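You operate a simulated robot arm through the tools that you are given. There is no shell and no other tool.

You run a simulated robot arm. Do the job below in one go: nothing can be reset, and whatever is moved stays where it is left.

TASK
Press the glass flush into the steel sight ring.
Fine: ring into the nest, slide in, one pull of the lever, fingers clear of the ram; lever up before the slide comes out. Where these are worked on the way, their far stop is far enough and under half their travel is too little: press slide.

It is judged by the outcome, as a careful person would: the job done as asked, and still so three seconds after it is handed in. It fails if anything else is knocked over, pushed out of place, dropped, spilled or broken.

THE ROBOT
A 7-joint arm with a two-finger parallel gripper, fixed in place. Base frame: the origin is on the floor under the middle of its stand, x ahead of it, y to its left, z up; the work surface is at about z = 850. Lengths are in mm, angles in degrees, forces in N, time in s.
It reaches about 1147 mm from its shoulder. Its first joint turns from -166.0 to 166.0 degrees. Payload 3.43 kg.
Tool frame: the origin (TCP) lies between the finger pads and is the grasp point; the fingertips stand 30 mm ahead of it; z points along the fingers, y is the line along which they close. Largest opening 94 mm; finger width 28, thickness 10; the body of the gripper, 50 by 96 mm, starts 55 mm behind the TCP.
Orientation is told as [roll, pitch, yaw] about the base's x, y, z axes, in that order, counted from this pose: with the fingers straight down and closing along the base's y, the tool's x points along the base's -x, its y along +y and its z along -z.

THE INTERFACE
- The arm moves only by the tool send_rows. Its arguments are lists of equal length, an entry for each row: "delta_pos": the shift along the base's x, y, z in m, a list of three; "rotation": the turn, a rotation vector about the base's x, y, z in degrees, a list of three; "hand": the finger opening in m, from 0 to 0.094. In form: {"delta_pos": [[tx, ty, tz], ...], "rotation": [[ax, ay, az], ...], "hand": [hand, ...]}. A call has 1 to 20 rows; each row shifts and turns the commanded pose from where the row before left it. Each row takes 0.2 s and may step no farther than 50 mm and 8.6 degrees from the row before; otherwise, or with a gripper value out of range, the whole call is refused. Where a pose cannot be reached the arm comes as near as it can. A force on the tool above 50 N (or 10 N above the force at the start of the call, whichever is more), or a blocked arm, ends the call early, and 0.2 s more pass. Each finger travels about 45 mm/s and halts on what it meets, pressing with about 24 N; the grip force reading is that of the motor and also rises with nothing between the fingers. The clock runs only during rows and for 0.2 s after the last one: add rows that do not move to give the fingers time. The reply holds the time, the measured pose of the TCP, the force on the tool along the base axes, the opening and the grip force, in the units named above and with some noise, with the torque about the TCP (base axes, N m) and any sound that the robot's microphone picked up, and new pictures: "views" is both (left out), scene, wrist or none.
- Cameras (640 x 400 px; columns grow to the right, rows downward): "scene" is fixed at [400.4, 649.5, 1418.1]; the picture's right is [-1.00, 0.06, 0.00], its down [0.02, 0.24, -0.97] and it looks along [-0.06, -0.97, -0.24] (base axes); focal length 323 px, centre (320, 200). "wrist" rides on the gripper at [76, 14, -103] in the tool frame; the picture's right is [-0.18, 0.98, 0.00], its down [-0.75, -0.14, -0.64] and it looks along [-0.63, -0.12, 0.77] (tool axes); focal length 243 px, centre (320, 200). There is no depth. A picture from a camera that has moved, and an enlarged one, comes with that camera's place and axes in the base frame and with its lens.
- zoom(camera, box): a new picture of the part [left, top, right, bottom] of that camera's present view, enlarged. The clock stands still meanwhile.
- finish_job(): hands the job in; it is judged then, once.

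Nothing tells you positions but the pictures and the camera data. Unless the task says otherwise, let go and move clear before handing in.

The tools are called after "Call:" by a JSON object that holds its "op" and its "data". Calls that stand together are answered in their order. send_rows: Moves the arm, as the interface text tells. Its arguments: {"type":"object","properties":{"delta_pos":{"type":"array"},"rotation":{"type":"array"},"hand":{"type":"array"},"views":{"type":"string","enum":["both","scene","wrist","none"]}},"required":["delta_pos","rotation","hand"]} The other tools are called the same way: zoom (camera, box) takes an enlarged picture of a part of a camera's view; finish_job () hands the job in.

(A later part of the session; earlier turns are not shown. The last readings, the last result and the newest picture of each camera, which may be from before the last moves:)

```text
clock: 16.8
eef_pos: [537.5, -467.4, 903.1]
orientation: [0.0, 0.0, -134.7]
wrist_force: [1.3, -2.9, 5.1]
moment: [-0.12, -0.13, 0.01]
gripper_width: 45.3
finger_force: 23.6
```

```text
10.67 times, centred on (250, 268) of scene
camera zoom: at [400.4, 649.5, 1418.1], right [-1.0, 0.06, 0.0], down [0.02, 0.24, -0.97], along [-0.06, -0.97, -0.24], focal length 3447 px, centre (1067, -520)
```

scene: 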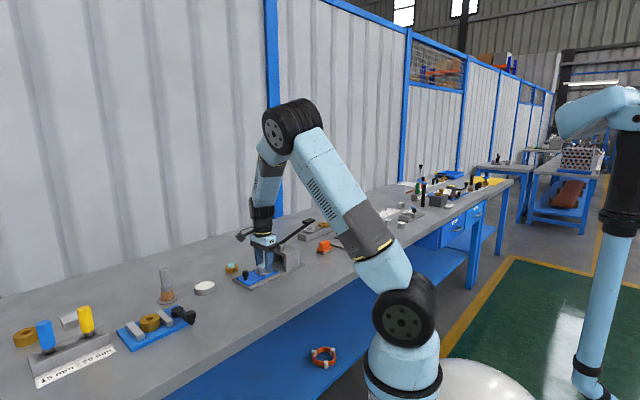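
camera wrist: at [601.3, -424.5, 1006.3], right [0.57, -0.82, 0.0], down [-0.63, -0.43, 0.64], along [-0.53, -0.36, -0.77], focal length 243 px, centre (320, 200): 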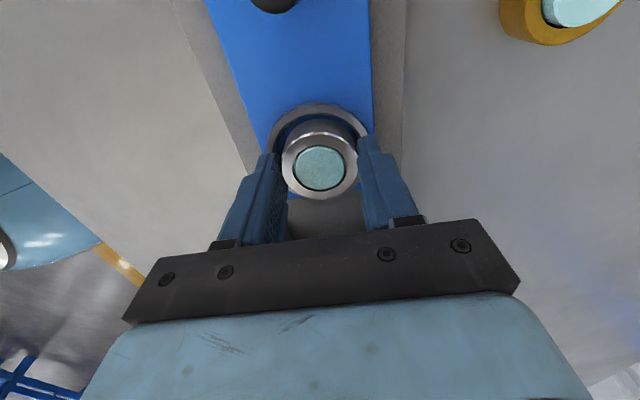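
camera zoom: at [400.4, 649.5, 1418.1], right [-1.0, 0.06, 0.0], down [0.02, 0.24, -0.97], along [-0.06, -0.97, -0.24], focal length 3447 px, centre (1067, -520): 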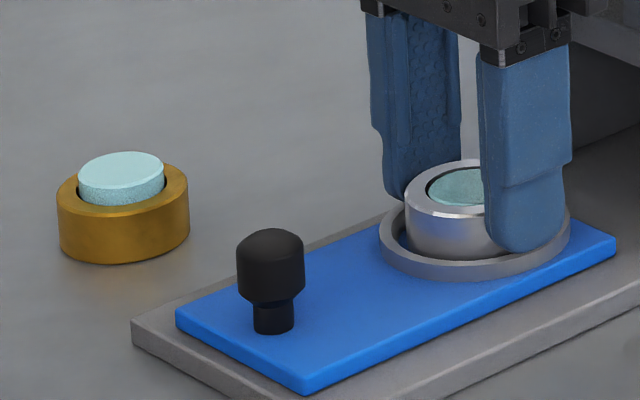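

Force is down to ~5 N and the ring stands on the nest floor. Opening the fingers now.

Call:
{"op": "send_rows", "data": {"delta_pos": [[0, 0, 0], [0, 0, 0], [0, 0, 0]], "rotation": [[0, 0, 0], [0, 0, 0], [0, 0, 0]], "hand": [0.05, 0.06, 0.07], "views": "wrist"}}

Call:
{"op": "zoom", "data": {"camera": "wrist", "box": [270, 110, 370, 210]}}

Call:
{"op": "zoom", "data": {"camera": "scene", "box": [245, 245, 295, 285]}}

```text
clock: 17.6
eef_pos: [537.7, -466.2, 904.9]
orientation: [0.0, 0.0, -134.8]
wrist_force: [-0.2, -0.5, -0.1]
moment: [0.0, 0.01, -0.01]
gripper_width: 69.9
finger_force: 0.0
camera wrist: at [601.4, -424.3, 1006.2], right [0.57, -0.82, 0.0], down [-0.63, -0.43, 0.64], along [-0.53, -0.36, -0.77], focal length 243 px, centre (320, 200)
```

wrist: 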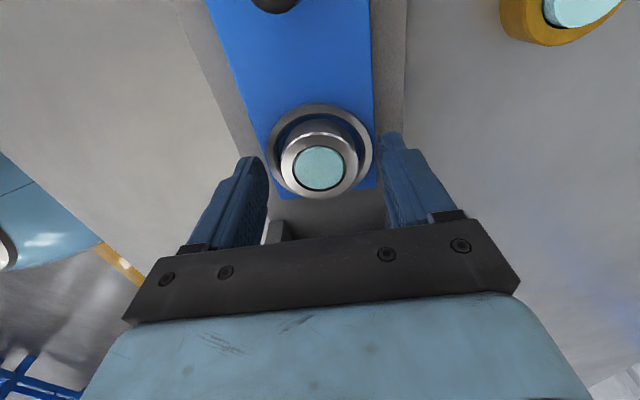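

```text
4.00 times, centred on (320, 160) of wrist
camera zoom: at [601.4, -424.3, 1006.2], right [0.57, -0.82, 0.0], down [-0.63, -0.43, 0.64], along [-0.53, -0.36, -0.77], focal length 970 px, centre (320, 360)
```

zoom: 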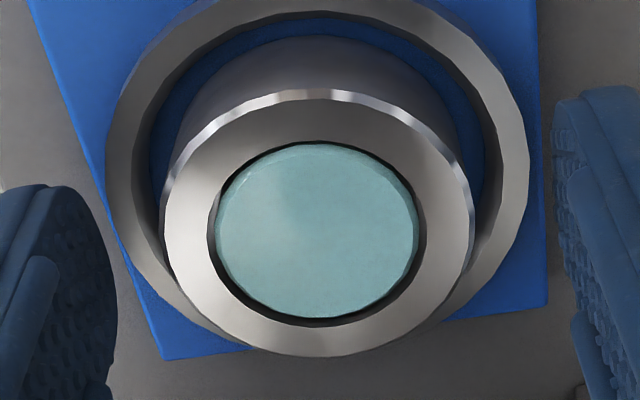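

```text
10.00 times, centred on (270, 265) of scene
camera zoom: at [400.4, 649.5, 1418.1], right [-1.0, 0.06, 0.0], down [0.02, 0.24, -0.97], along [-0.06, -0.97, -0.24], focal length 3231 px, centre (820, -450)
```

zoom: 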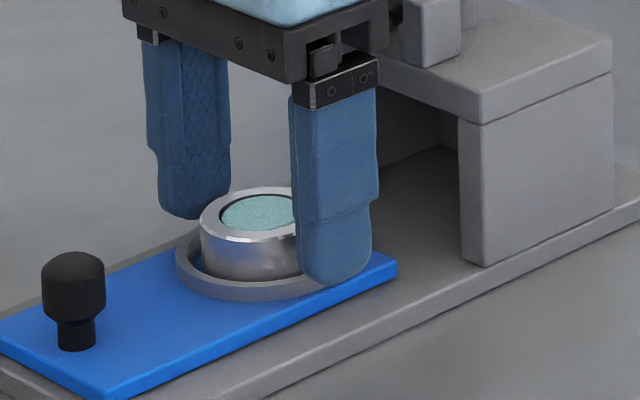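

The steel ring is in the nest, roughly centred, with the glass in it. I'll rise straight up and move out over the slide's knob.

Call:
{"op": "send_rows", "data": {"delta_pos": [[0, 0, 0.01], [0, 0, 0.02], [0, 0, 0.03], [0.012, 0.012, 0.01], [0.024, 0.0235, 0], [0.024, 0.0235, 0], [0, 0, 0]], "rotation": [[0, 0, 0], [0, 0, 0], [0, 0, 0], [0, 0, 0], [0, 0, 0], [0, 0, 0], [0, 0, 0]], "hand": [0.07, 0.07, 0.07, 0.07, 0.07, 0.06, 0.05]}}

Call:
{"op": "zoom", "data": {"camera": "wrist", "box": [200, 40, 440, 240]}}

Call:
{"op": "zoom", "data": {"camera": "scene", "box": [225, 230, 305, 295]}}

```text
clock: 19.2
eef_pos: [597.4, -407.8, 973.8]
orientation: [0.0, 0.0, -134.9]
wrist_force: [-0.4, -0.7, 0.3]
moment: [-0.01, 0.02, 0.02]
gripper_width: 49.8
finger_force: 0.0
camera wrist: at [661.0, -365.1, 1076.3], right [0.57, -0.82, 0.0], down [-0.63, -0.43, 0.64], along [-0.53, -0.36, -0.77], focal length 243 px, centre (320, 200)
```

scene: 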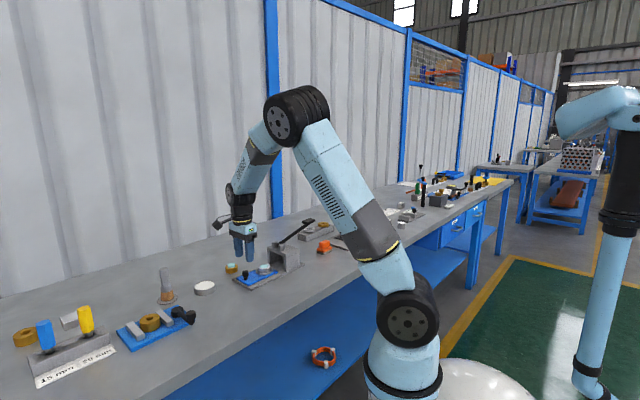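
wrist: 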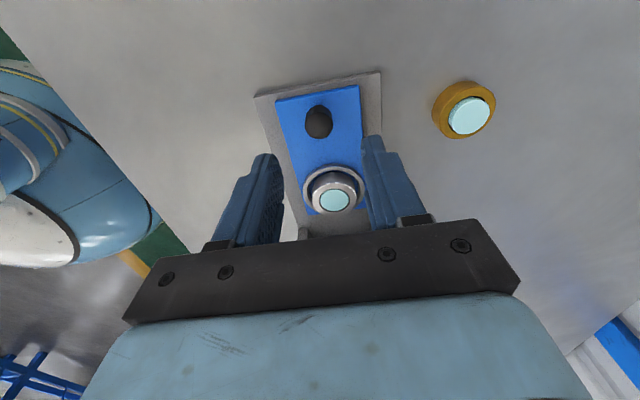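

```text
2.00 times, centred on (320, 140) of wrist
camera zoom: at [661.0, -365.1, 1076.3], right [0.57, -0.82, 0.0], down [-0.63, -0.43, 0.64], along [-0.53, -0.36, -0.77], focal length 485 px, centre (320, 320)
```

zoom: 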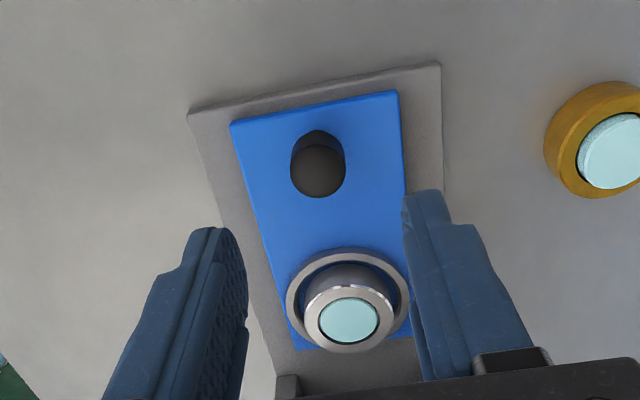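

```text
6.15 times, centred on (265, 262) of scene
camera zoom: at [400.4, 649.5, 1418.1], right [-1.0, 0.06, 0.0], down [0.02, 0.24, -0.97], along [-0.06, -0.97, -0.24], focal length 1988 px, centre (658, -185)
```

zoom: 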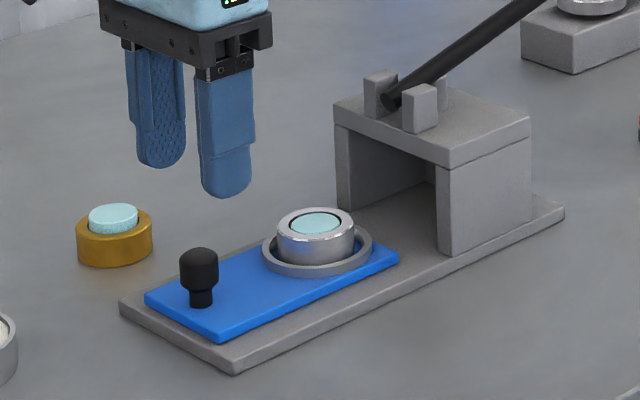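

Call:
{"op": "zoom", "data": {"camera": "scene", "box": [252, 252, 282, 278]}}

Call:
{"op": "zoom", "data": {"camera": "wrist", "box": [290, 150, 380, 220]}}

Call:
{"op": "zoom", "data": {"camera": "wrist", "box": [290, 90, 350, 150]}}

```text
15.38 times, centred on (267, 265) of scene
camera zoom: at [400.4, 649.5, 1418.1], right [-1.0, 0.06, 0.0], down [0.02, 0.24, -0.97], along [-0.06, -0.97, -0.24], focal length 4971 px, centre (1135, -800)
```

zoom: 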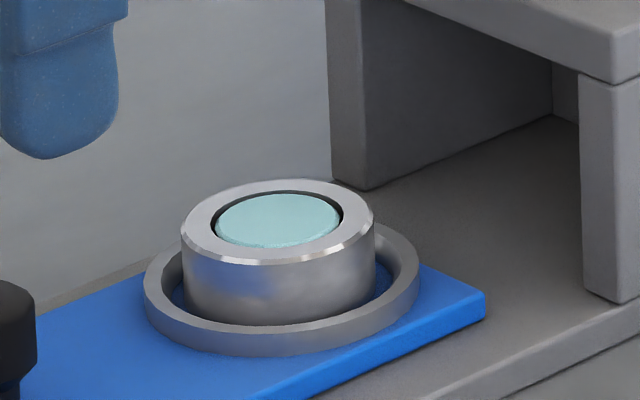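

```text
5.71 times, centred on (335, 185) of wrist
camera zoom: at [661.0, -365.1, 1076.3], right [0.57, -0.82, 0.0], down [-0.63, -0.43, 0.64], along [-0.53, -0.36, -0.77], focal length 1386 px, centre (234, 286)
```

zoom: 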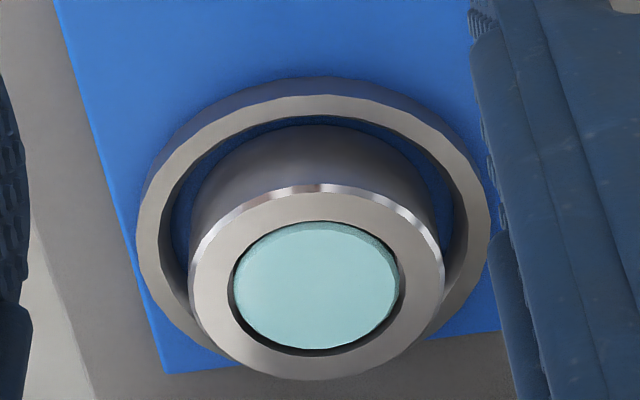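

```text
6.67 times, centred on (320, 120) of wrist
camera zoom: at [661.0, -365.1, 1076.3], right [0.57, -0.82, 0.0], down [-0.63, -0.43, 0.64], along [-0.53, -0.36, -0.77], focal length 1618 px, centre (320, 733)
```

zoom: 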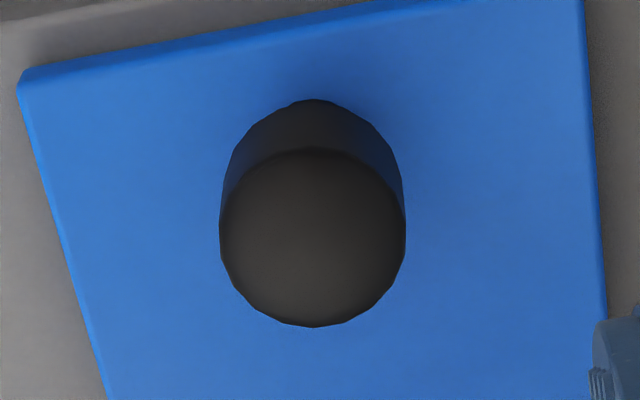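

The knob (about 21.5 mm, top ~896) is directly under the hand. I'll lower around it and grip it.

Call:
{"op": "send_rows", "data": {"delta_pos": [[0.0001, 0.0013, -0.02], [0, 0, -0.02], [0, 0, -0.02], [0, 0, -0.01], [0, 0, 0], [0, 0, 0], [0, 0, 0], [0, 0, 0]], "rotation": [[0, 0, 0], [0, 0, 0], [0, 0, 0], [0, 0, 0], [0, 0, 0], [0, 0, 0], [0, 0, 0], [0, 0, 0]], "hand": [0.05, 0.05, 0.05, 0.05, 0.05, 0.035, 0.02, 0.015]}}

Call:
{"op": "zoom", "data": {"camera": "wrist", "box": [200, 40, 440, 240]}}

Call:
{"op": "zoom", "data": {"camera": "scene", "box": [225, 230, 305, 295]}}

```text
clock: 21.0
eef_pos: [597.8, -405.9, 904.9]
orientation: [-0.1, 0.0, -134.8]
wrist_force: [-1.1, 1.7, -3.1]
moment: [-0.25, -0.32, 0.05]
gripper_width: 21.6
finger_force: 31.6
camera wrist: at [661.6, -363.5, 1006.4], right [0.57, -0.82, 0.0], down [-0.63, -0.43, 0.64], along [-0.53, -0.36, -0.77], focal length 243 px, centre (320, 200)
```

scene: 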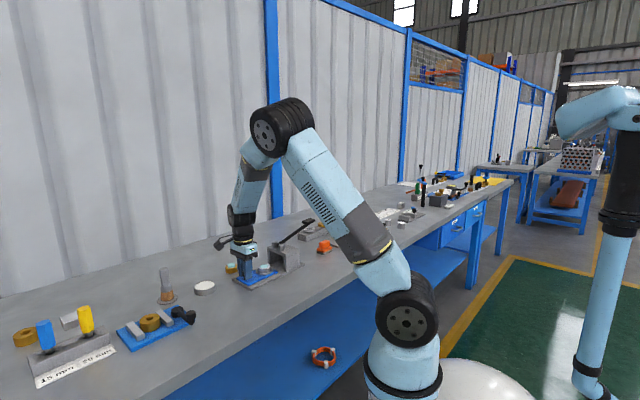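
wrist: 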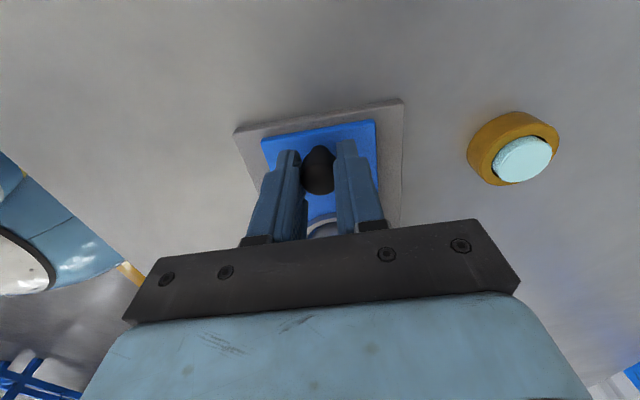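

```text
2.00 times, centred on (320, 140) of wrist
camera zoom: at [661.6, -363.5, 1006.4], right [0.57, -0.82, 0.0], down [-0.63, -0.43, 0.64], along [-0.53, -0.36, -0.77], focal length 485 px, centre (320, 320)
```

zoom: 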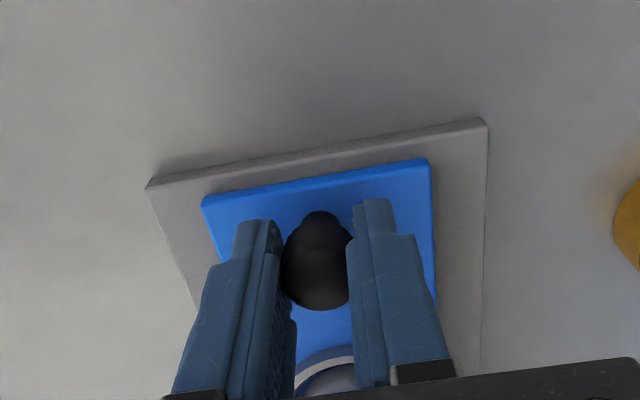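

```text
6.15 times, centred on (265, 262) of scene
camera zoom: at [400.4, 649.5, 1418.1], right [-1.0, 0.06, 0.0], down [0.02, 0.24, -0.97], along [-0.06, -0.97, -0.24], focal length 1988 px, centre (658, -185)
```

zoom: 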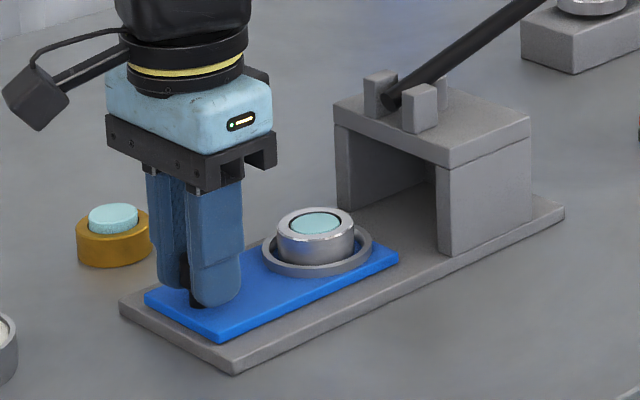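

The knob is gripped. I'll push the slide in gently along its axis, a first short stretch to check that it moves freely.

Call:
{"op": "send_rows", "data": {"delta_pos": [[-0.0036, -0.0035, 0], [-0.0057, -0.0056, 0], [-0.0057, -0.0056, 0], [-0.0057, -0.0056, 0], [-0.0036, -0.0035, 0], [0, 0, 0]], "rotation": [[0, 0, 0], [0, 0, 0], [0, 0, 0], [0, 0, 0], [0, 0, 0], [0, 0, 0]], "hand": [0.015, 0.015, 0.015, 0.015, 0.015, 0.015]}}

Call:
{"op": "zoom", "data": {"camera": "scene", "box": [225, 230, 305, 295]}}

```text
clock: 22.4
eef_pos: [573.2, -430.7, 903.6]
orientation: [0.0, 0.1, -134.9]
wrist_force: [-0.2, -0.9, -2.4]
moment: [-0.36, -0.45, -0.05]
gripper_width: 21.4
finger_force: 44.8
camera wrist: at [637.2, -387.7, 1006.4], right [0.57, -0.82, 0.0], down [-0.63, -0.43, 0.64], along [-0.53, -0.36, -0.77], focal length 243 px, centre (320, 200)
```

scene: 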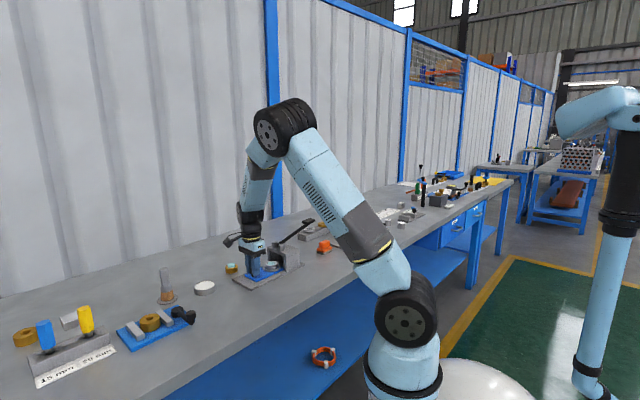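
wrist: 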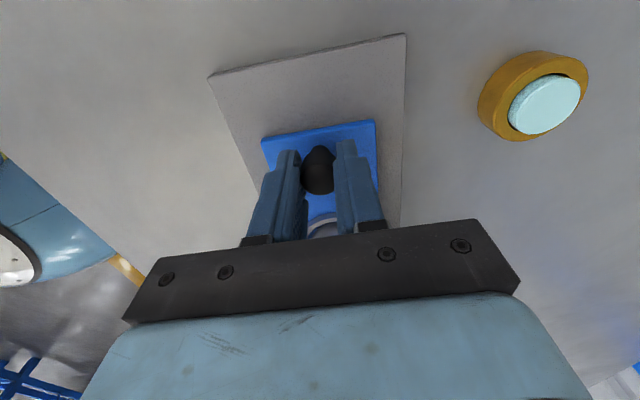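

```text
6.15 times, centred on (265, 262) of scene
camera zoom: at [400.4, 649.5, 1418.1], right [-1.0, 0.06, 0.0], down [0.02, 0.24, -0.97], along [-0.06, -0.97, -0.24], focal length 1988 px, centre (658, -185)
```

zoom: 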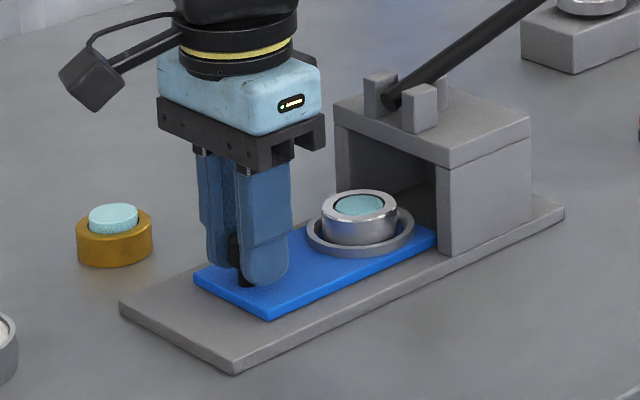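

The slide moves freely with the ring in the nest. Continuing inwards.

Call:
{"op": "send_rows", "data": {"delta_pos": [[-0.0036, -0.0035, 0], [-0.0057, -0.0056, 0], [-0.0057, -0.0056, 0], [-0.0036, -0.0035, 0], [0, 0, 0]], "rotation": [[0, 0, 0], [0, 0, 0], [0, 0, 0], [0, 0, 0], [0, 0, 0]], "hand": [0.015, 0.015, 0.015, 0.015, 0.015]}}

Call:
{"op": "zoom", "data": {"camera": "scene", "box": [225, 230, 305, 295]}}

```text
clock: 23.6
eef_pos: [554.6, -450.5, 905.5]
orientation: [0.0, 0.0, -134.8]
wrist_force: [2.3, -1.5, -3.6]
moment: [-0.3, -0.54, 0.05]
gripper_width: 21.3
finger_force: 45.5
camera wrist: at [618.6, -406.3, 1006.4], right [0.57, -0.82, 0.0], down [-0.63, -0.43, 0.64], along [-0.53, -0.36, -0.77], focal length 243 px, centre (320, 200)
```

scene: 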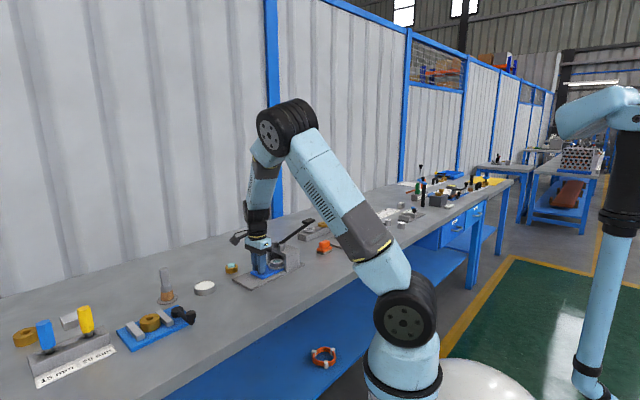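
wrist: 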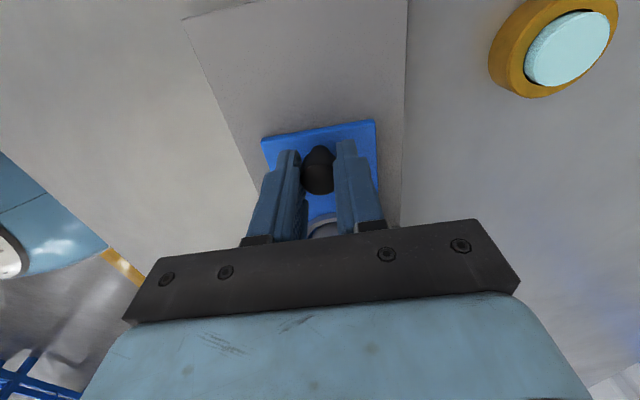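

```text
6.15 times, centred on (265, 262) of scene
camera zoom: at [400.4, 649.5, 1418.1], right [-1.0, 0.06, 0.0], down [0.02, 0.24, -0.97], along [-0.06, -0.97, -0.24], focal length 1988 px, centre (658, -185)
```

zoom: 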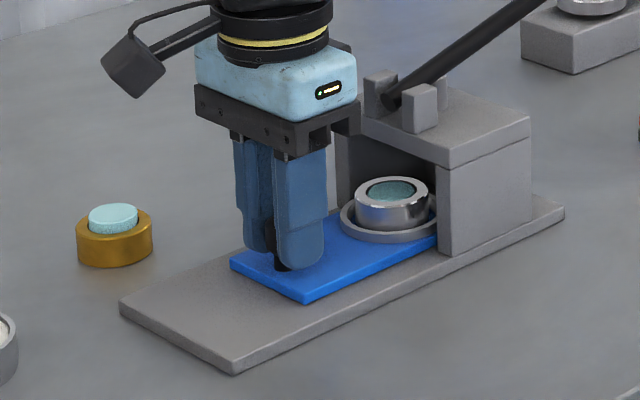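

Call:
{"op": "send_rows", "data": {"delta_pos": [[-0.0036, -0.0035, 0], [-0.0057, -0.0056, 0], [-0.0057, -0.0056, 0], [-0.0036, -0.0035, 0], [0, 0, 0]], "rotation": [[0, 0, 0], [0, 0, 0], [0, 0, 0], [0, 0, 0], [0, 0, 0]], "hand": [0.015, 0.015, 0.015, 0.015, 0.015]}}

Call:
{"op": "zoom", "data": {"camera": "scene", "box": [225, 230, 305, 295]}}

```text
clock: 24.8
eef_pos: [536.0, -467.6, 905.0]
orientation: [0.1, 0.0, -134.9]
wrist_force: [8.7, -9.5, 3.4]
moment: [0.53, 0.07, -0.02]
gripper_width: 21.4
finger_force: 45.0
camera wrist: at [600.2, -424.7, 1006.4], right [0.57, -0.82, 0.0], down [-0.63, -0.43, 0.64], along [-0.53, -0.36, -0.77], focal length 243 px, centre (320, 200)
```

scene: 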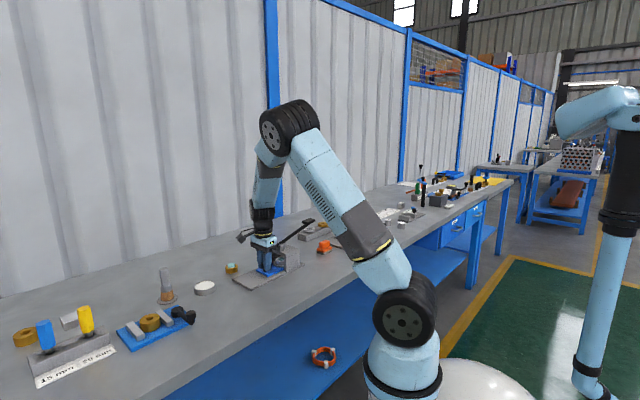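
wrist: 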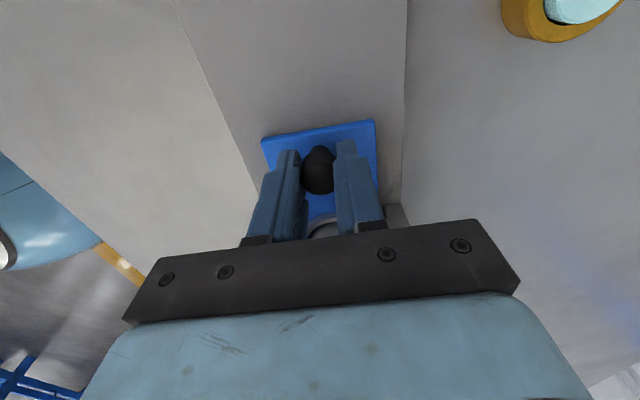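

```text
6.15 times, centred on (265, 262) of scene
camera zoom: at [400.4, 649.5, 1418.1], right [-1.0, 0.06, 0.0], down [0.02, 0.24, -0.97], along [-0.06, -0.97, -0.24], focal length 1988 px, centre (658, -185)
```

zoom: 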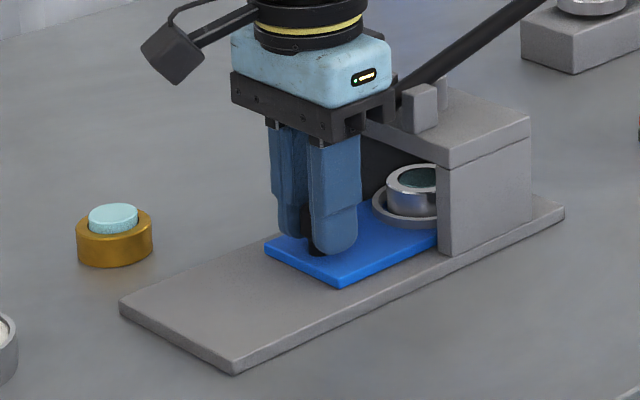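

The slide is ~87 mm in; a small sideways load shows its true axis is nearer 45°. I'll correct that and go on in small steps to feel for the far stop.

Call:
{"op": "send_rows", "data": {"delta_pos": [[0.0005, -0.0005, 0], [-0.002, -0.002, 0], [-0.002, -0.002, 0], [-0.002, -0.002, 0], [0, 0, 0]], "rotation": [[0, 0, 0], [0, 0, 0], [0, 0, 0], [0, 0, 0], [0, 0, 0]], "hand": [0.015, 0.015, 0.015, 0.015, 0.015]}}

Call:
{"op": "zoom", "data": {"camera": "scene", "box": [240, 230, 310, 285]}}

```text
clock: 26.0
eef_pos: [530.0, -474.2, 904.1]
orientation: [0.0, 0.0, -134.9]
wrist_force: [3.0, -3.4, 1.9]
moment: [-0.38, -0.49, 0.04]
gripper_width: 21.3
finger_force: 44.7
camera wrist: at [594.2, -430.8, 1006.4], right [0.57, -0.82, 0.0], down [-0.63, -0.43, 0.64], along [-0.53, -0.36, -0.77], focal length 243 px, centre (320, 200)
```

scene: 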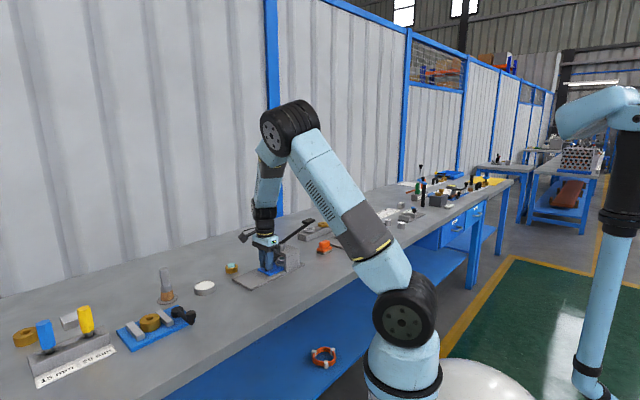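
wrist: 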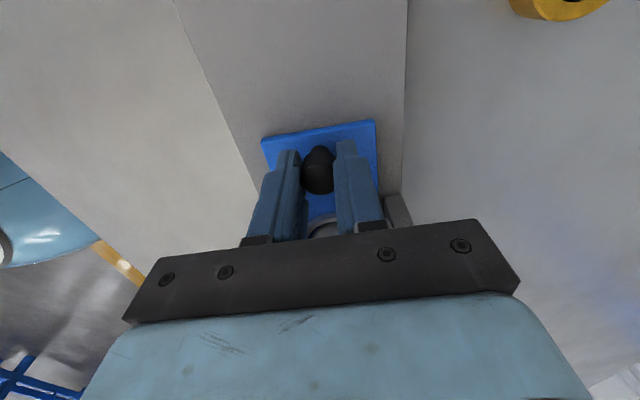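

```text
7.27 times, centred on (275, 258) of scene
camera zoom: at [400.4, 649.5, 1418.1], right [-1.0, 0.06, 0.0], down [0.02, 0.24, -0.97], along [-0.06, -0.97, -0.24], focal length 2350 px, centre (647, -218)
```

zoom: 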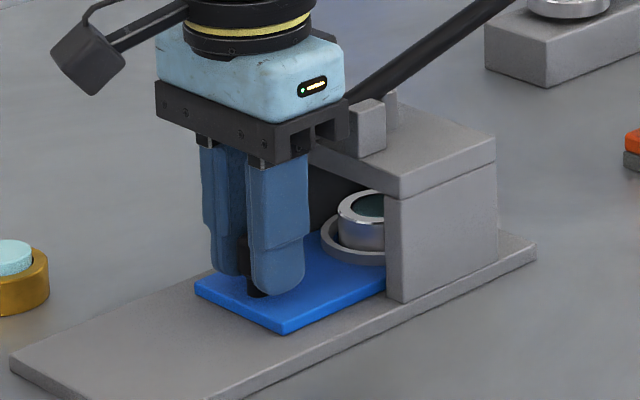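

No stop yet at ~96 mm. Continuing in small steps.

Call:
{"op": "send_rows", "data": {"delta_pos": [[-0.002, -0.002, 0], [-0.002, -0.002, 0], [-0.002, -0.002, 0], [0, 0, 0]], "rotation": [[0, 0, 0], [0, 0, 0], [0, 0, 0], [0, 0, 0]], "hand": [0.015, 0.015, 0.015, 0.015]}}

Call:
{"op": "zoom", "data": {"camera": "scene", "box": [240, 230, 310, 285]}}

```text
clock: 27.0
eef_pos: [526.0, -476.4, 904.4]
orientation: [-0.1, 0.1, -134.7]
wrist_force: [18.0, 24.6, 9.2]
moment: [0.15, -0.9, 0.02]
gripper_width: 21.3
finger_force: 45.2
camera wrist: at [590.5, -434.4, 1006.5], right [0.57, -0.82, 0.0], down [-0.63, -0.44, 0.64], along [-0.53, -0.36, -0.77], focal length 243 px, centre (320, 200)
```

scene: 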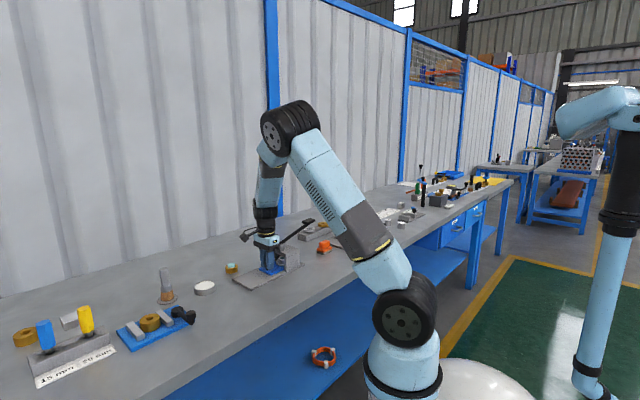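
wrist: 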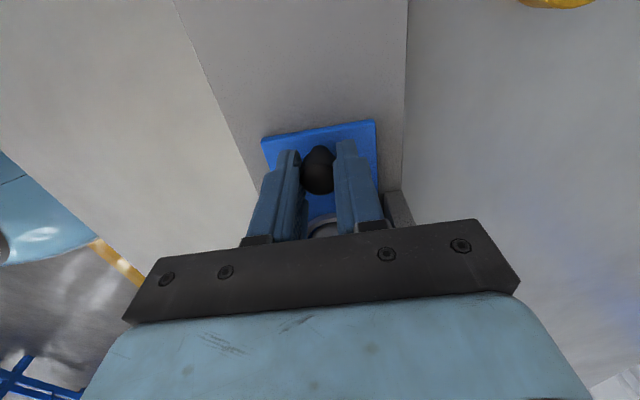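

```text
7.27 times, centred on (275, 258) of scene
camera zoom: at [400.4, 649.5, 1418.1], right [-1.0, 0.06, 0.0], down [0.02, 0.24, -0.97], along [-0.06, -0.97, -0.24], focal length 2350 px, centre (647, -218)
```

zoom: 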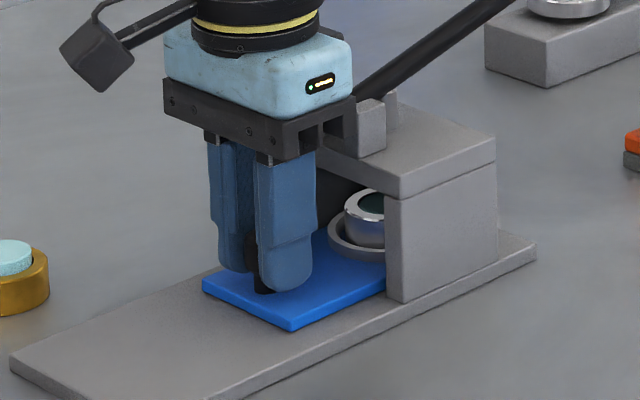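

The slide is against its far stop (~100 mm, 30 N along the axis). I'll relax the push, then let go of the knob and rise clear.

Call:
{"op": "send_rows", "data": {"delta_pos": [[0.0016, 0.0018, 0], [0, 0, 0]], "rotation": [[0, 0, 0], [0, 0, 0]], "hand": [0.015, 0.015], "views": "none"}}

```text
clock: 27.6
eef_pos: [526.4, -477.3, 905.6]
orientation: [0.0, -0.1, -134.8]
wrist_force: [12.4, 13.0, 2.3]
moment: [0.11, -0.95, -0.06]
gripper_width: 21.5
finger_force: 45.0
```

Call:
{"op": "send_rows", "data": {"delta_pos": [[0.0013, 0.0013, 0], [0, 0, 0], [0, 0, 0], [0, 0, 0], [0, 0, 0.01], [0, 0, 0.02], [0, 0, 0.03], [0, 0, 0.03], [0, 0, 0]], "rotation": [[0, 0, 0], [0, 0, 0], [0, 0, 0], [0, 0, 0], [0, 0, 0], [0, 0, 0], [0, 0, 0], [0, 0, 0], [0, 0, 0]], "hand": [0.015, 0.015, 0.03, 0.045, 0.045, 0.045, 0.045, 0.045, 0.045]}}

Call:
{"op": "zoom", "data": {"camera": "scene", "box": [240, 215, 330, 285]}}

Call:
{"op": "zoom", "data": {"camera": "wrist", "box": [200, 60, 440, 240]}}

```text
clock: 29.6
eef_pos: [526.2, -476.0, 994.3]
orientation: [0.0, -0.1, -134.9]
wrist_force: [0.0, 0.3, 0.1]
moment: [0.01, 0.01, 0.01]
gripper_width: 45.2
finger_force: 0.0
camera wrist: at [590.6, -433.8, 1096.7], right [0.57, -0.82, 0.0], down [-0.63, -0.43, 0.64], along [-0.53, -0.36, -0.77], focal length 243 px, centre (320, 200)
```

scene: 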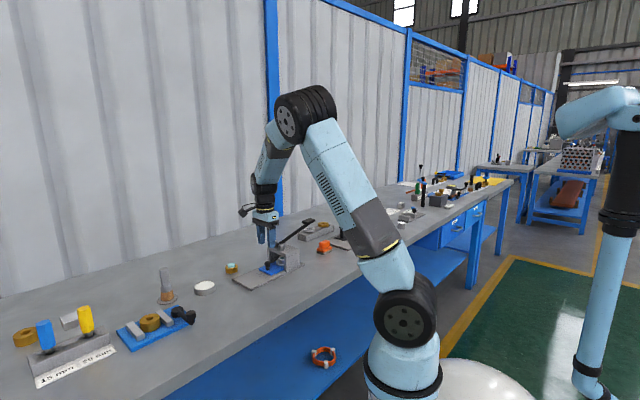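
wrist: 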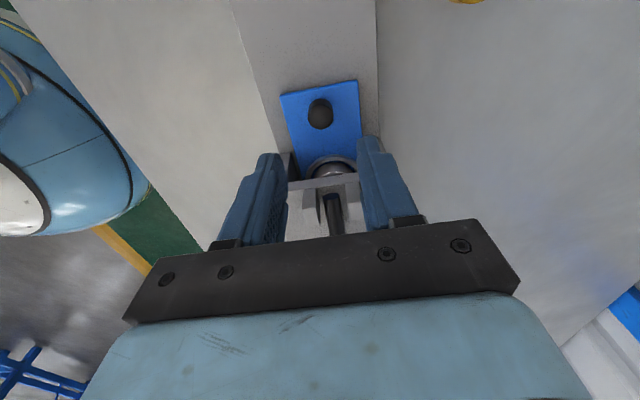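

```text
5.71 times, centred on (285, 250) of scene
camera zoom: at [400.4, 649.5, 1418.1], right [-1.0, 0.06, 0.0], down [0.02, 0.24, -0.97], along [-0.06, -0.97, -0.24], focal length 1846 px, centre (520, -86)
```

zoom: 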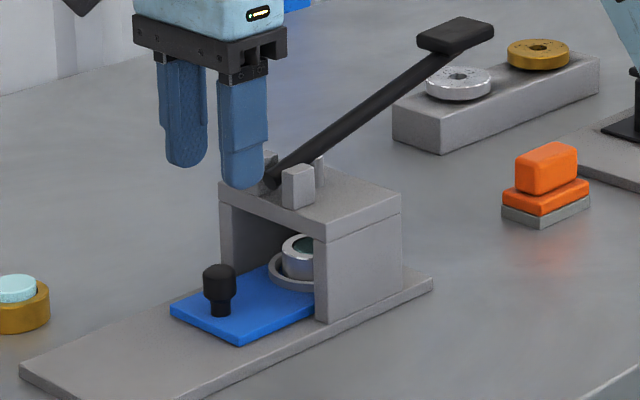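

```text
2.22 times, centred on (320, 150) of wrist
camera zoom: at [590.6, -433.8, 1096.7], right [0.57, -0.82, 0.0], down [-0.63, -0.43, 0.64], along [-0.53, -0.36, -0.77], focal length 539 px, centre (320, 311)
```

zoom: 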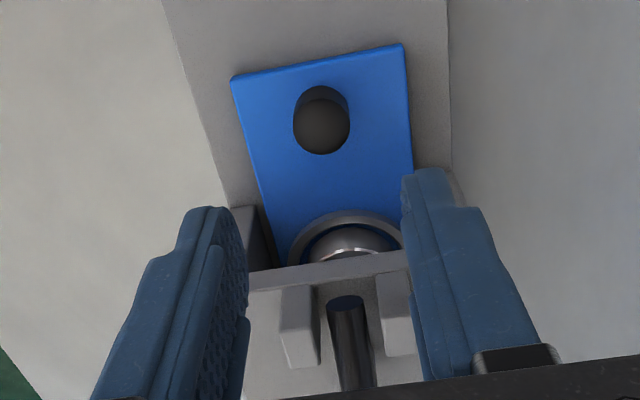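

The slide is fully in and free. Next the lever: I'll rise and move over to above the lever's handle to look at it.

Call:
{"op": "send_rows", "data": {"delta_pos": [[0, 0, 0.045], [0, 0, 0.045], [0, 0, 0.045], [-0.02, -0.02, 0], [-0.028, -0.029, 0], [-0.028, -0.029, 0], [-0.028, -0.029, 0], [-0.028, -0.029, 0], [-0.027, -0.029, 0], [0, 0, 0]], "rotation": [[0, 0, 0], [0, 0, 0], [0, 0, 0], [0, 0, 0], [0, 0, 0], [0, 0, 0], [0, 0, 0], [0, 0, 0], [0, 0, 0], [0, 0, 0]], "hand": [0.045, 0.05, 0.055, 0.06, 0.07, 0.07, 0.07, 0.07, 0.07, 0.07]}}

Call:
{"op": "zoom", "data": {"camera": "wrist", "box": [200, 0, 440, 200]}}

Call:
{"op": "zoom", "data": {"camera": "scene", "box": [240, 200, 330, 285]}}

```text
clock: 31.8
eef_pos: [368.4, -641.0, 1128.8]
orientation: [0.0, 0.0, -134.9]
wrist_force: [1.0, -0.1, 0.0]
moment: [0.0, 0.02, 0.03]
gripper_width: 70.2
finger_force: 0.0
camera wrist: at [431.6, -599.9, 1231.1], right [0.57, -0.82, 0.0], down [-0.63, -0.43, 0.64], along [-0.53, -0.36, -0.77], focal length 243 px, centre (320, 200)
```

scene: 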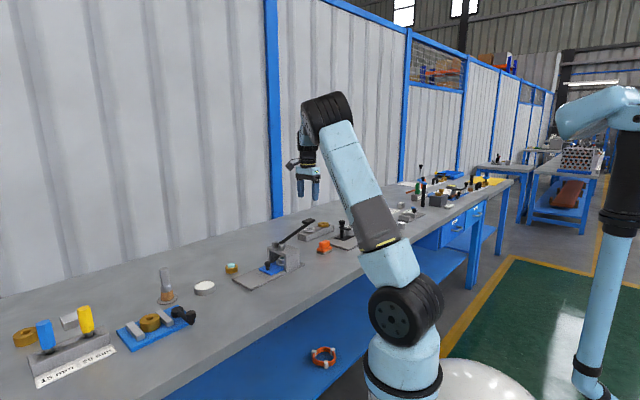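
wrist: 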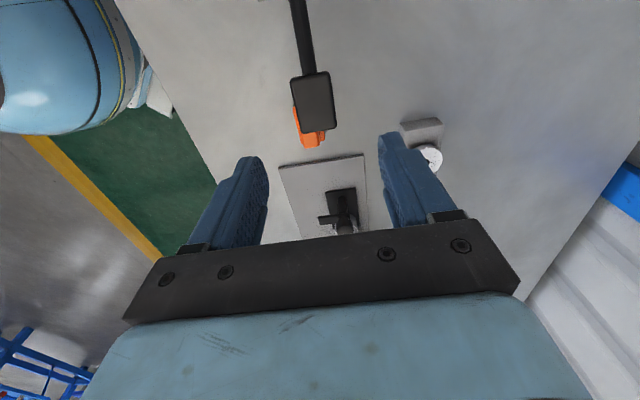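

```text
2.00 times, centred on (320, 100) of wrist
camera zoom: at [431.6, -599.9, 1231.1], right [0.57, -0.82, 0.0], down [-0.63, -0.43, 0.64], along [-0.53, -0.36, -0.77], focal length 485 px, centre (320, 400)
```

zoom: 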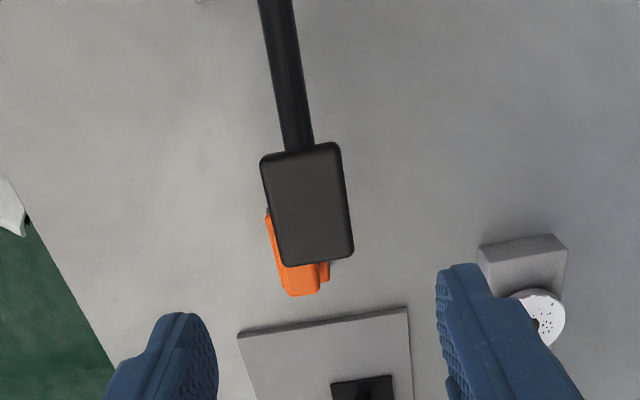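

```text
4.71 times, centred on (285, 242) of scene
camera zoom: at [400.4, 649.5, 1418.1], right [-1.0, 0.06, 0.0], down [0.02, 0.24, -0.97], along [-0.06, -0.97, -0.24], focal length 1521 px, centre (485, 0)
```

zoom: 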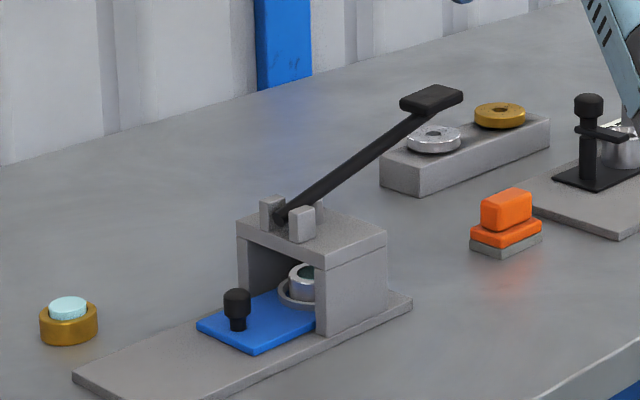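

The lever handle is a flat paddle (about 37 mm wide) centred near (369,-636,1008), in the slide's vertical plane. I'll centre on it and lower the open fingers on either side.

Call:
{"op": "send_rows", "data": {"delta_pos": [[0.001, 0.005, -0.01], [0, 0, -0.02], [0, 0, -0.02], [0, 0, -0.02], [0, 0, 0]], "rotation": [[0, 0, 0], [0, 0, 0], [0, 0, 0], [0, 0, 0], [0, 0, 0]], "hand": [0.07, 0.07, 0.07, 0.07, 0.07]}}

Call:
{"op": "zoom", "data": {"camera": "wrist", "box": [200, 0, 440, 200]}}

Call:
{"op": "zoom", "data": {"camera": "scene", "box": [250, 180, 340, 285]}}

```text
clock: 33.0
eef_pos: [370.6, -637.3, 1058.5]
orientation: [0.1, 0.0, -134.9]
wrist_force: [-0.6, 0.2, -0.3]
moment: [0.01, -0.03, -0.02]
gripper_width: 69.9
finger_force: 0.1
camera wrist: at [433.5, -593.7, 1161.2], right [0.57, -0.82, 0.0], down [-0.63, -0.43, 0.64], along [-0.53, -0.36, -0.77], focal length 243 px, centre (320, 200)
```

scene: 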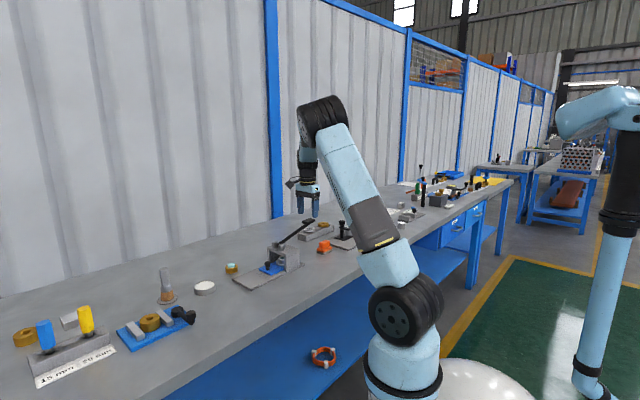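
wrist: 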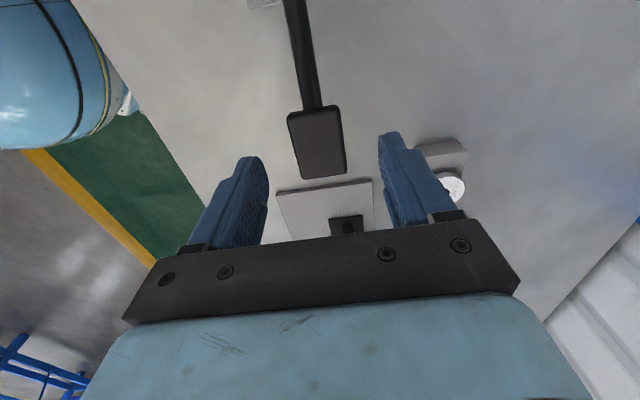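

```text
2.00 times, centred on (320, 100) of wrist
camera zoom: at [433.5, -593.7, 1161.2], right [0.57, -0.82, 0.0], down [-0.63, -0.43, 0.64], along [-0.53, -0.36, -0.77], focal length 485 px, centre (320, 400)
```

zoom: 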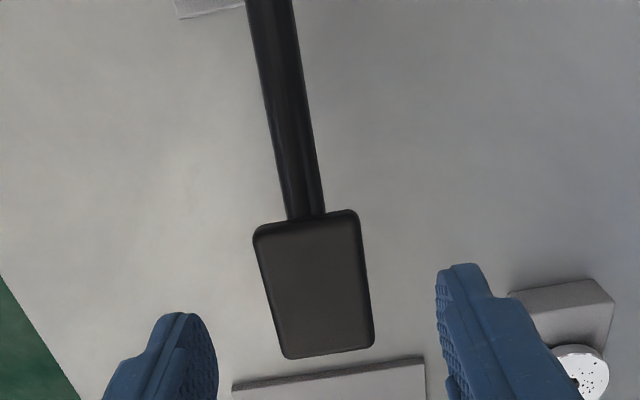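

```text
3.81 times, centred on (295, 232) of scene
camera zoom: at [400.4, 649.5, 1418.1], right [-1.0, 0.06, 0.0], down [0.02, 0.24, -0.97], along [-0.06, -0.97, -0.24], focal length 1231 px, centre (415, 76)
```

zoom: 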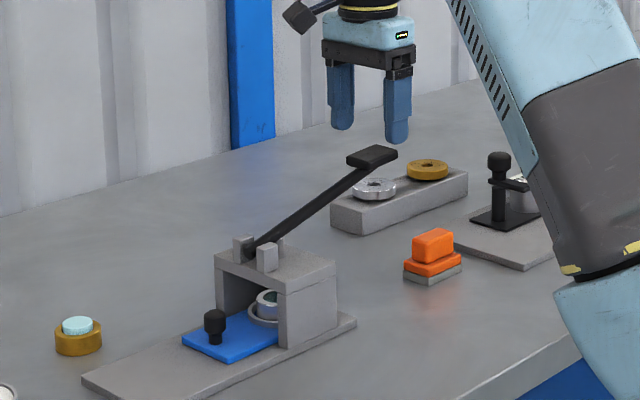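

The paddle lies centred between the fingers. Lowering to straddle it.

Call:
{"op": "send_rows", "data": {"delta_pos": [[0, 0.001, -0.015], [0, 0, -0.015], [0, 0, -0.015], [0, 0, -0.009], [0, 0, 0]], "rotation": [[0, 0, 0], [0, 0, 0], [0, 0, 0], [0, 0, 0], [0, 0, 0]], "hand": [0.07, 0.07, 0.07, 0.07, 0.07]}}

Call:
{"op": "zoom", "data": {"camera": "wrist", "box": [200, 40, 440, 240]}}

Call:
{"op": "zoom", "data": {"camera": "scene", "box": [260, 190, 340, 285]}}

```text
clock: 34.2
eef_pos: [370.0, -635.2, 1003.3]
orientation: [0.0, 0.0, -135.0]
wrist_force: [0.0, 0.8, -0.2]
moment: [0.01, 0.05, 0.01]
gripper_width: 69.9
finger_force: 0.0
camera wrist: at [433.4, -592.6, 1106.5], right [0.57, -0.82, 0.0], down [-0.63, -0.43, 0.64], along [-0.53, -0.36, -0.77], focal length 243 px, centre (320, 200)
```

scene: 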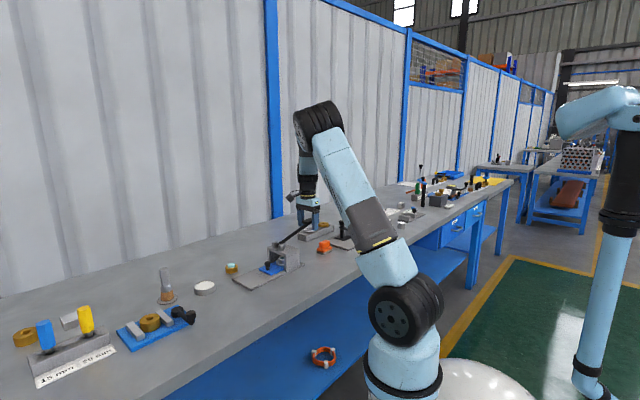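
wrist: 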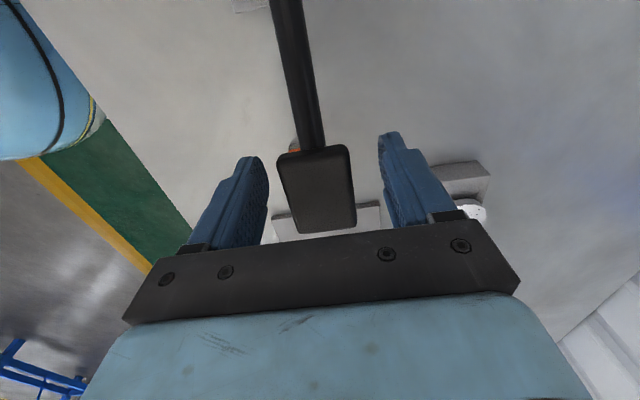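

```text
2.00 times, centred on (320, 140) of wrist
camera zoom: at [433.4, -592.6, 1106.5], right [0.57, -0.82, 0.0], down [-0.63, -0.43, 0.64], along [-0.53, -0.36, -0.77], focal length 485 px, centre (320, 320)
```

zoom: 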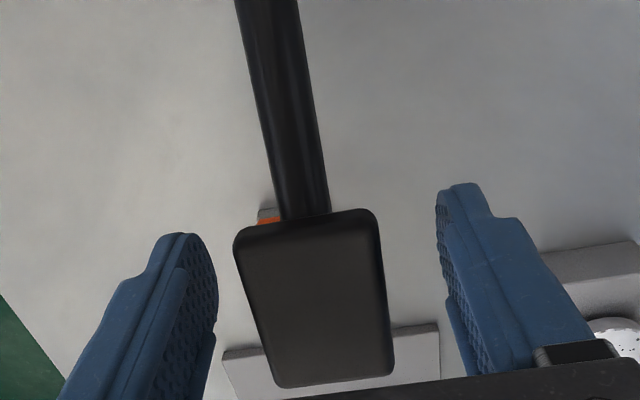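

```text
4.21 times, centred on (300, 238) of scene
camera zoom: at [400.4, 649.5, 1418.1], right [-1.0, 0.06, 0.0], down [0.02, 0.24, -0.97], along [-0.06, -0.97, -0.24], focal length 1361 px, centre (404, 42)
```

zoom: 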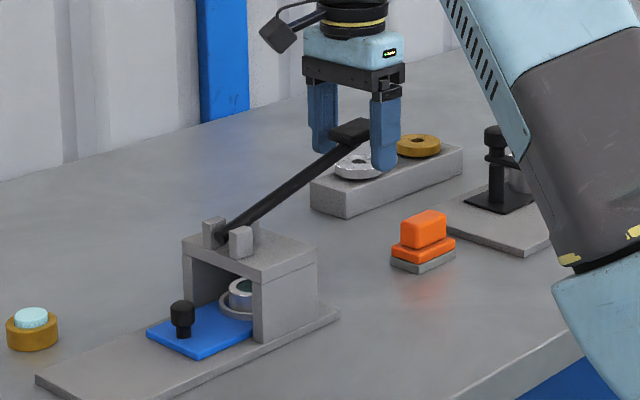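

Fingers are on both sides of the paddle. Gripping it.

Call:
{"op": "send_rows", "data": {"delta_pos": [[0, 0, 0], [0, 0, 0], [0, 0, 0], [0, 0, 0]], "rotation": [[0, 0, 0], [0, 0, 0], [0, 0, 0], [0, 0, 0]], "hand": [0.055, 0.04, 0.03, 0.026], "views": "wrist"}}

Call:
{"op": "zoom", "data": {"camera": "scene", "box": [260, 190, 340, 285]}}

```text
clock: 35.2
eef_pos: [369.3, -634.9, 1004.9]
orientation: [-0.1, 0.0, -134.9]
wrist_force: [-4.6, 8.6, -2.4]
moment: [-0.08, 0.13, -0.17]
gripper_width: 40.1
finger_force: 45.2
camera wrist: at [433.0, -592.3, 1106.6], right [0.57, -0.82, 0.0], down [-0.63, -0.43, 0.64], along [-0.53, -0.36, -0.77], focal length 243 px, centre (320, 200)
```

wrist: 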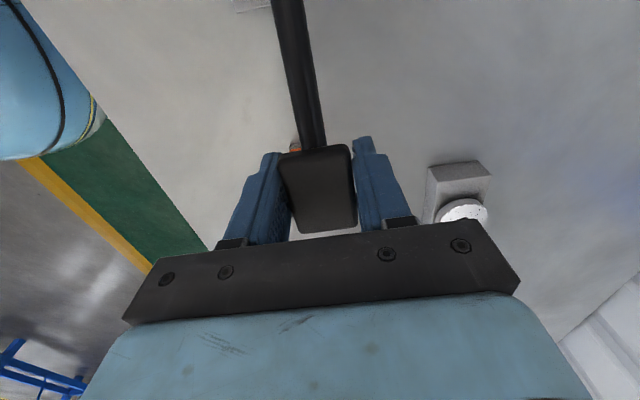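

```text
4.21 times, centred on (300, 238) of scene
camera zoom: at [400.4, 649.5, 1418.1], right [-1.0, 0.06, 0.0], down [0.02, 0.24, -0.97], along [-0.06, -0.97, -0.24], focal length 1361 px, centre (404, 42)
```

zoom: 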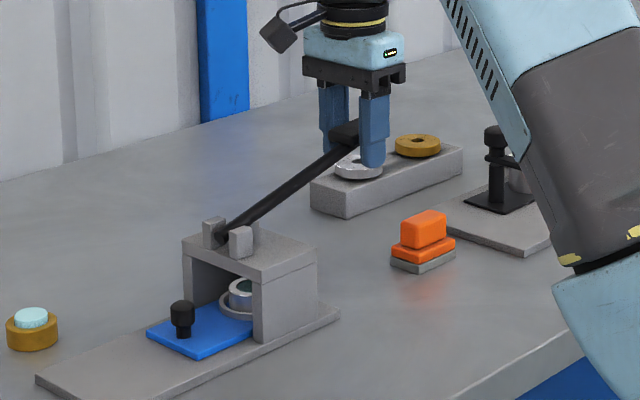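

The paddle is gripped. I'll start the single pull downwards along its arc and watch the force.

Call:
{"op": "send_rows", "data": {"delta_pos": [[-0.0005, 0.0005, 0], [-0.0008, -0.0008, -0.0041], [-0.0008, -0.0008, -0.0042], [-0.0007, -0.0007, -0.0045], [-0.0007, -0.0007, -0.0046], [0, 0, 0]], "rotation": [[0, 0, 0], [0, 0, 0], [0, 0, 0], [0, 0, 0], [0, 0, 0], [0, 0, 0]], "hand": [0.026, 0.026, 0.026, 0.026, 0.026, 0.026]}}

Call:
{"op": "zoom", "data": {"camera": "scene", "box": [260, 190, 340, 285]}}

```text
clock: 36.6
eef_pos: [366.5, -638.1, 987.7]
orientation: [0.0, -0.1, -134.9]
wrist_force: [2.5, -7.2, 8.3]
moment: [0.69, -1.0, -0.03]
gripper_width: 40.0
finger_force: 44.4
camera wrist: at [429.5, -595.4, 1089.8], right [0.57, -0.82, 0.0], down [-0.63, -0.43, 0.64], along [-0.53, -0.36, -0.77], focal length 243 px, centre (320, 200)
```

scene: 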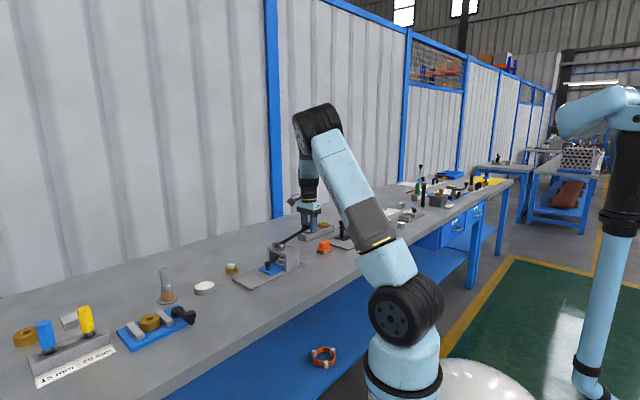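
wrist: 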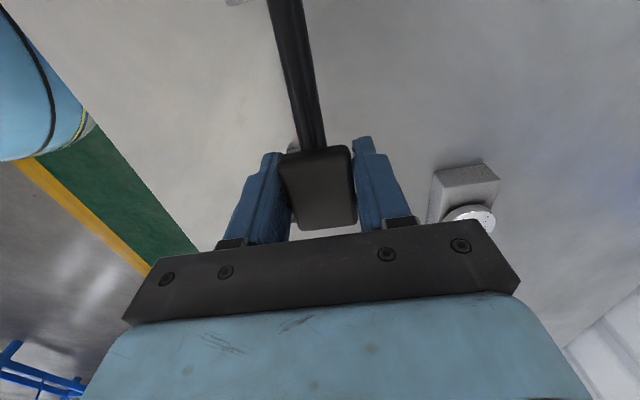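

```text
4.21 times, centred on (300, 238) of scene
camera zoom: at [400.4, 649.5, 1418.1], right [-1.0, 0.06, 0.0], down [0.02, 0.24, -0.97], along [-0.06, -0.97, -0.24], focal length 1361 px, centre (404, 42)
```

zoom: 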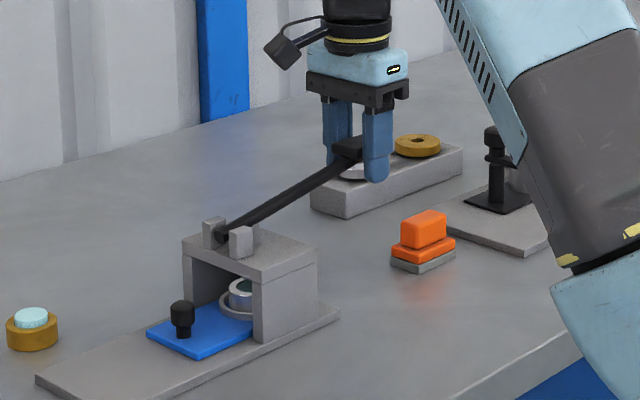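

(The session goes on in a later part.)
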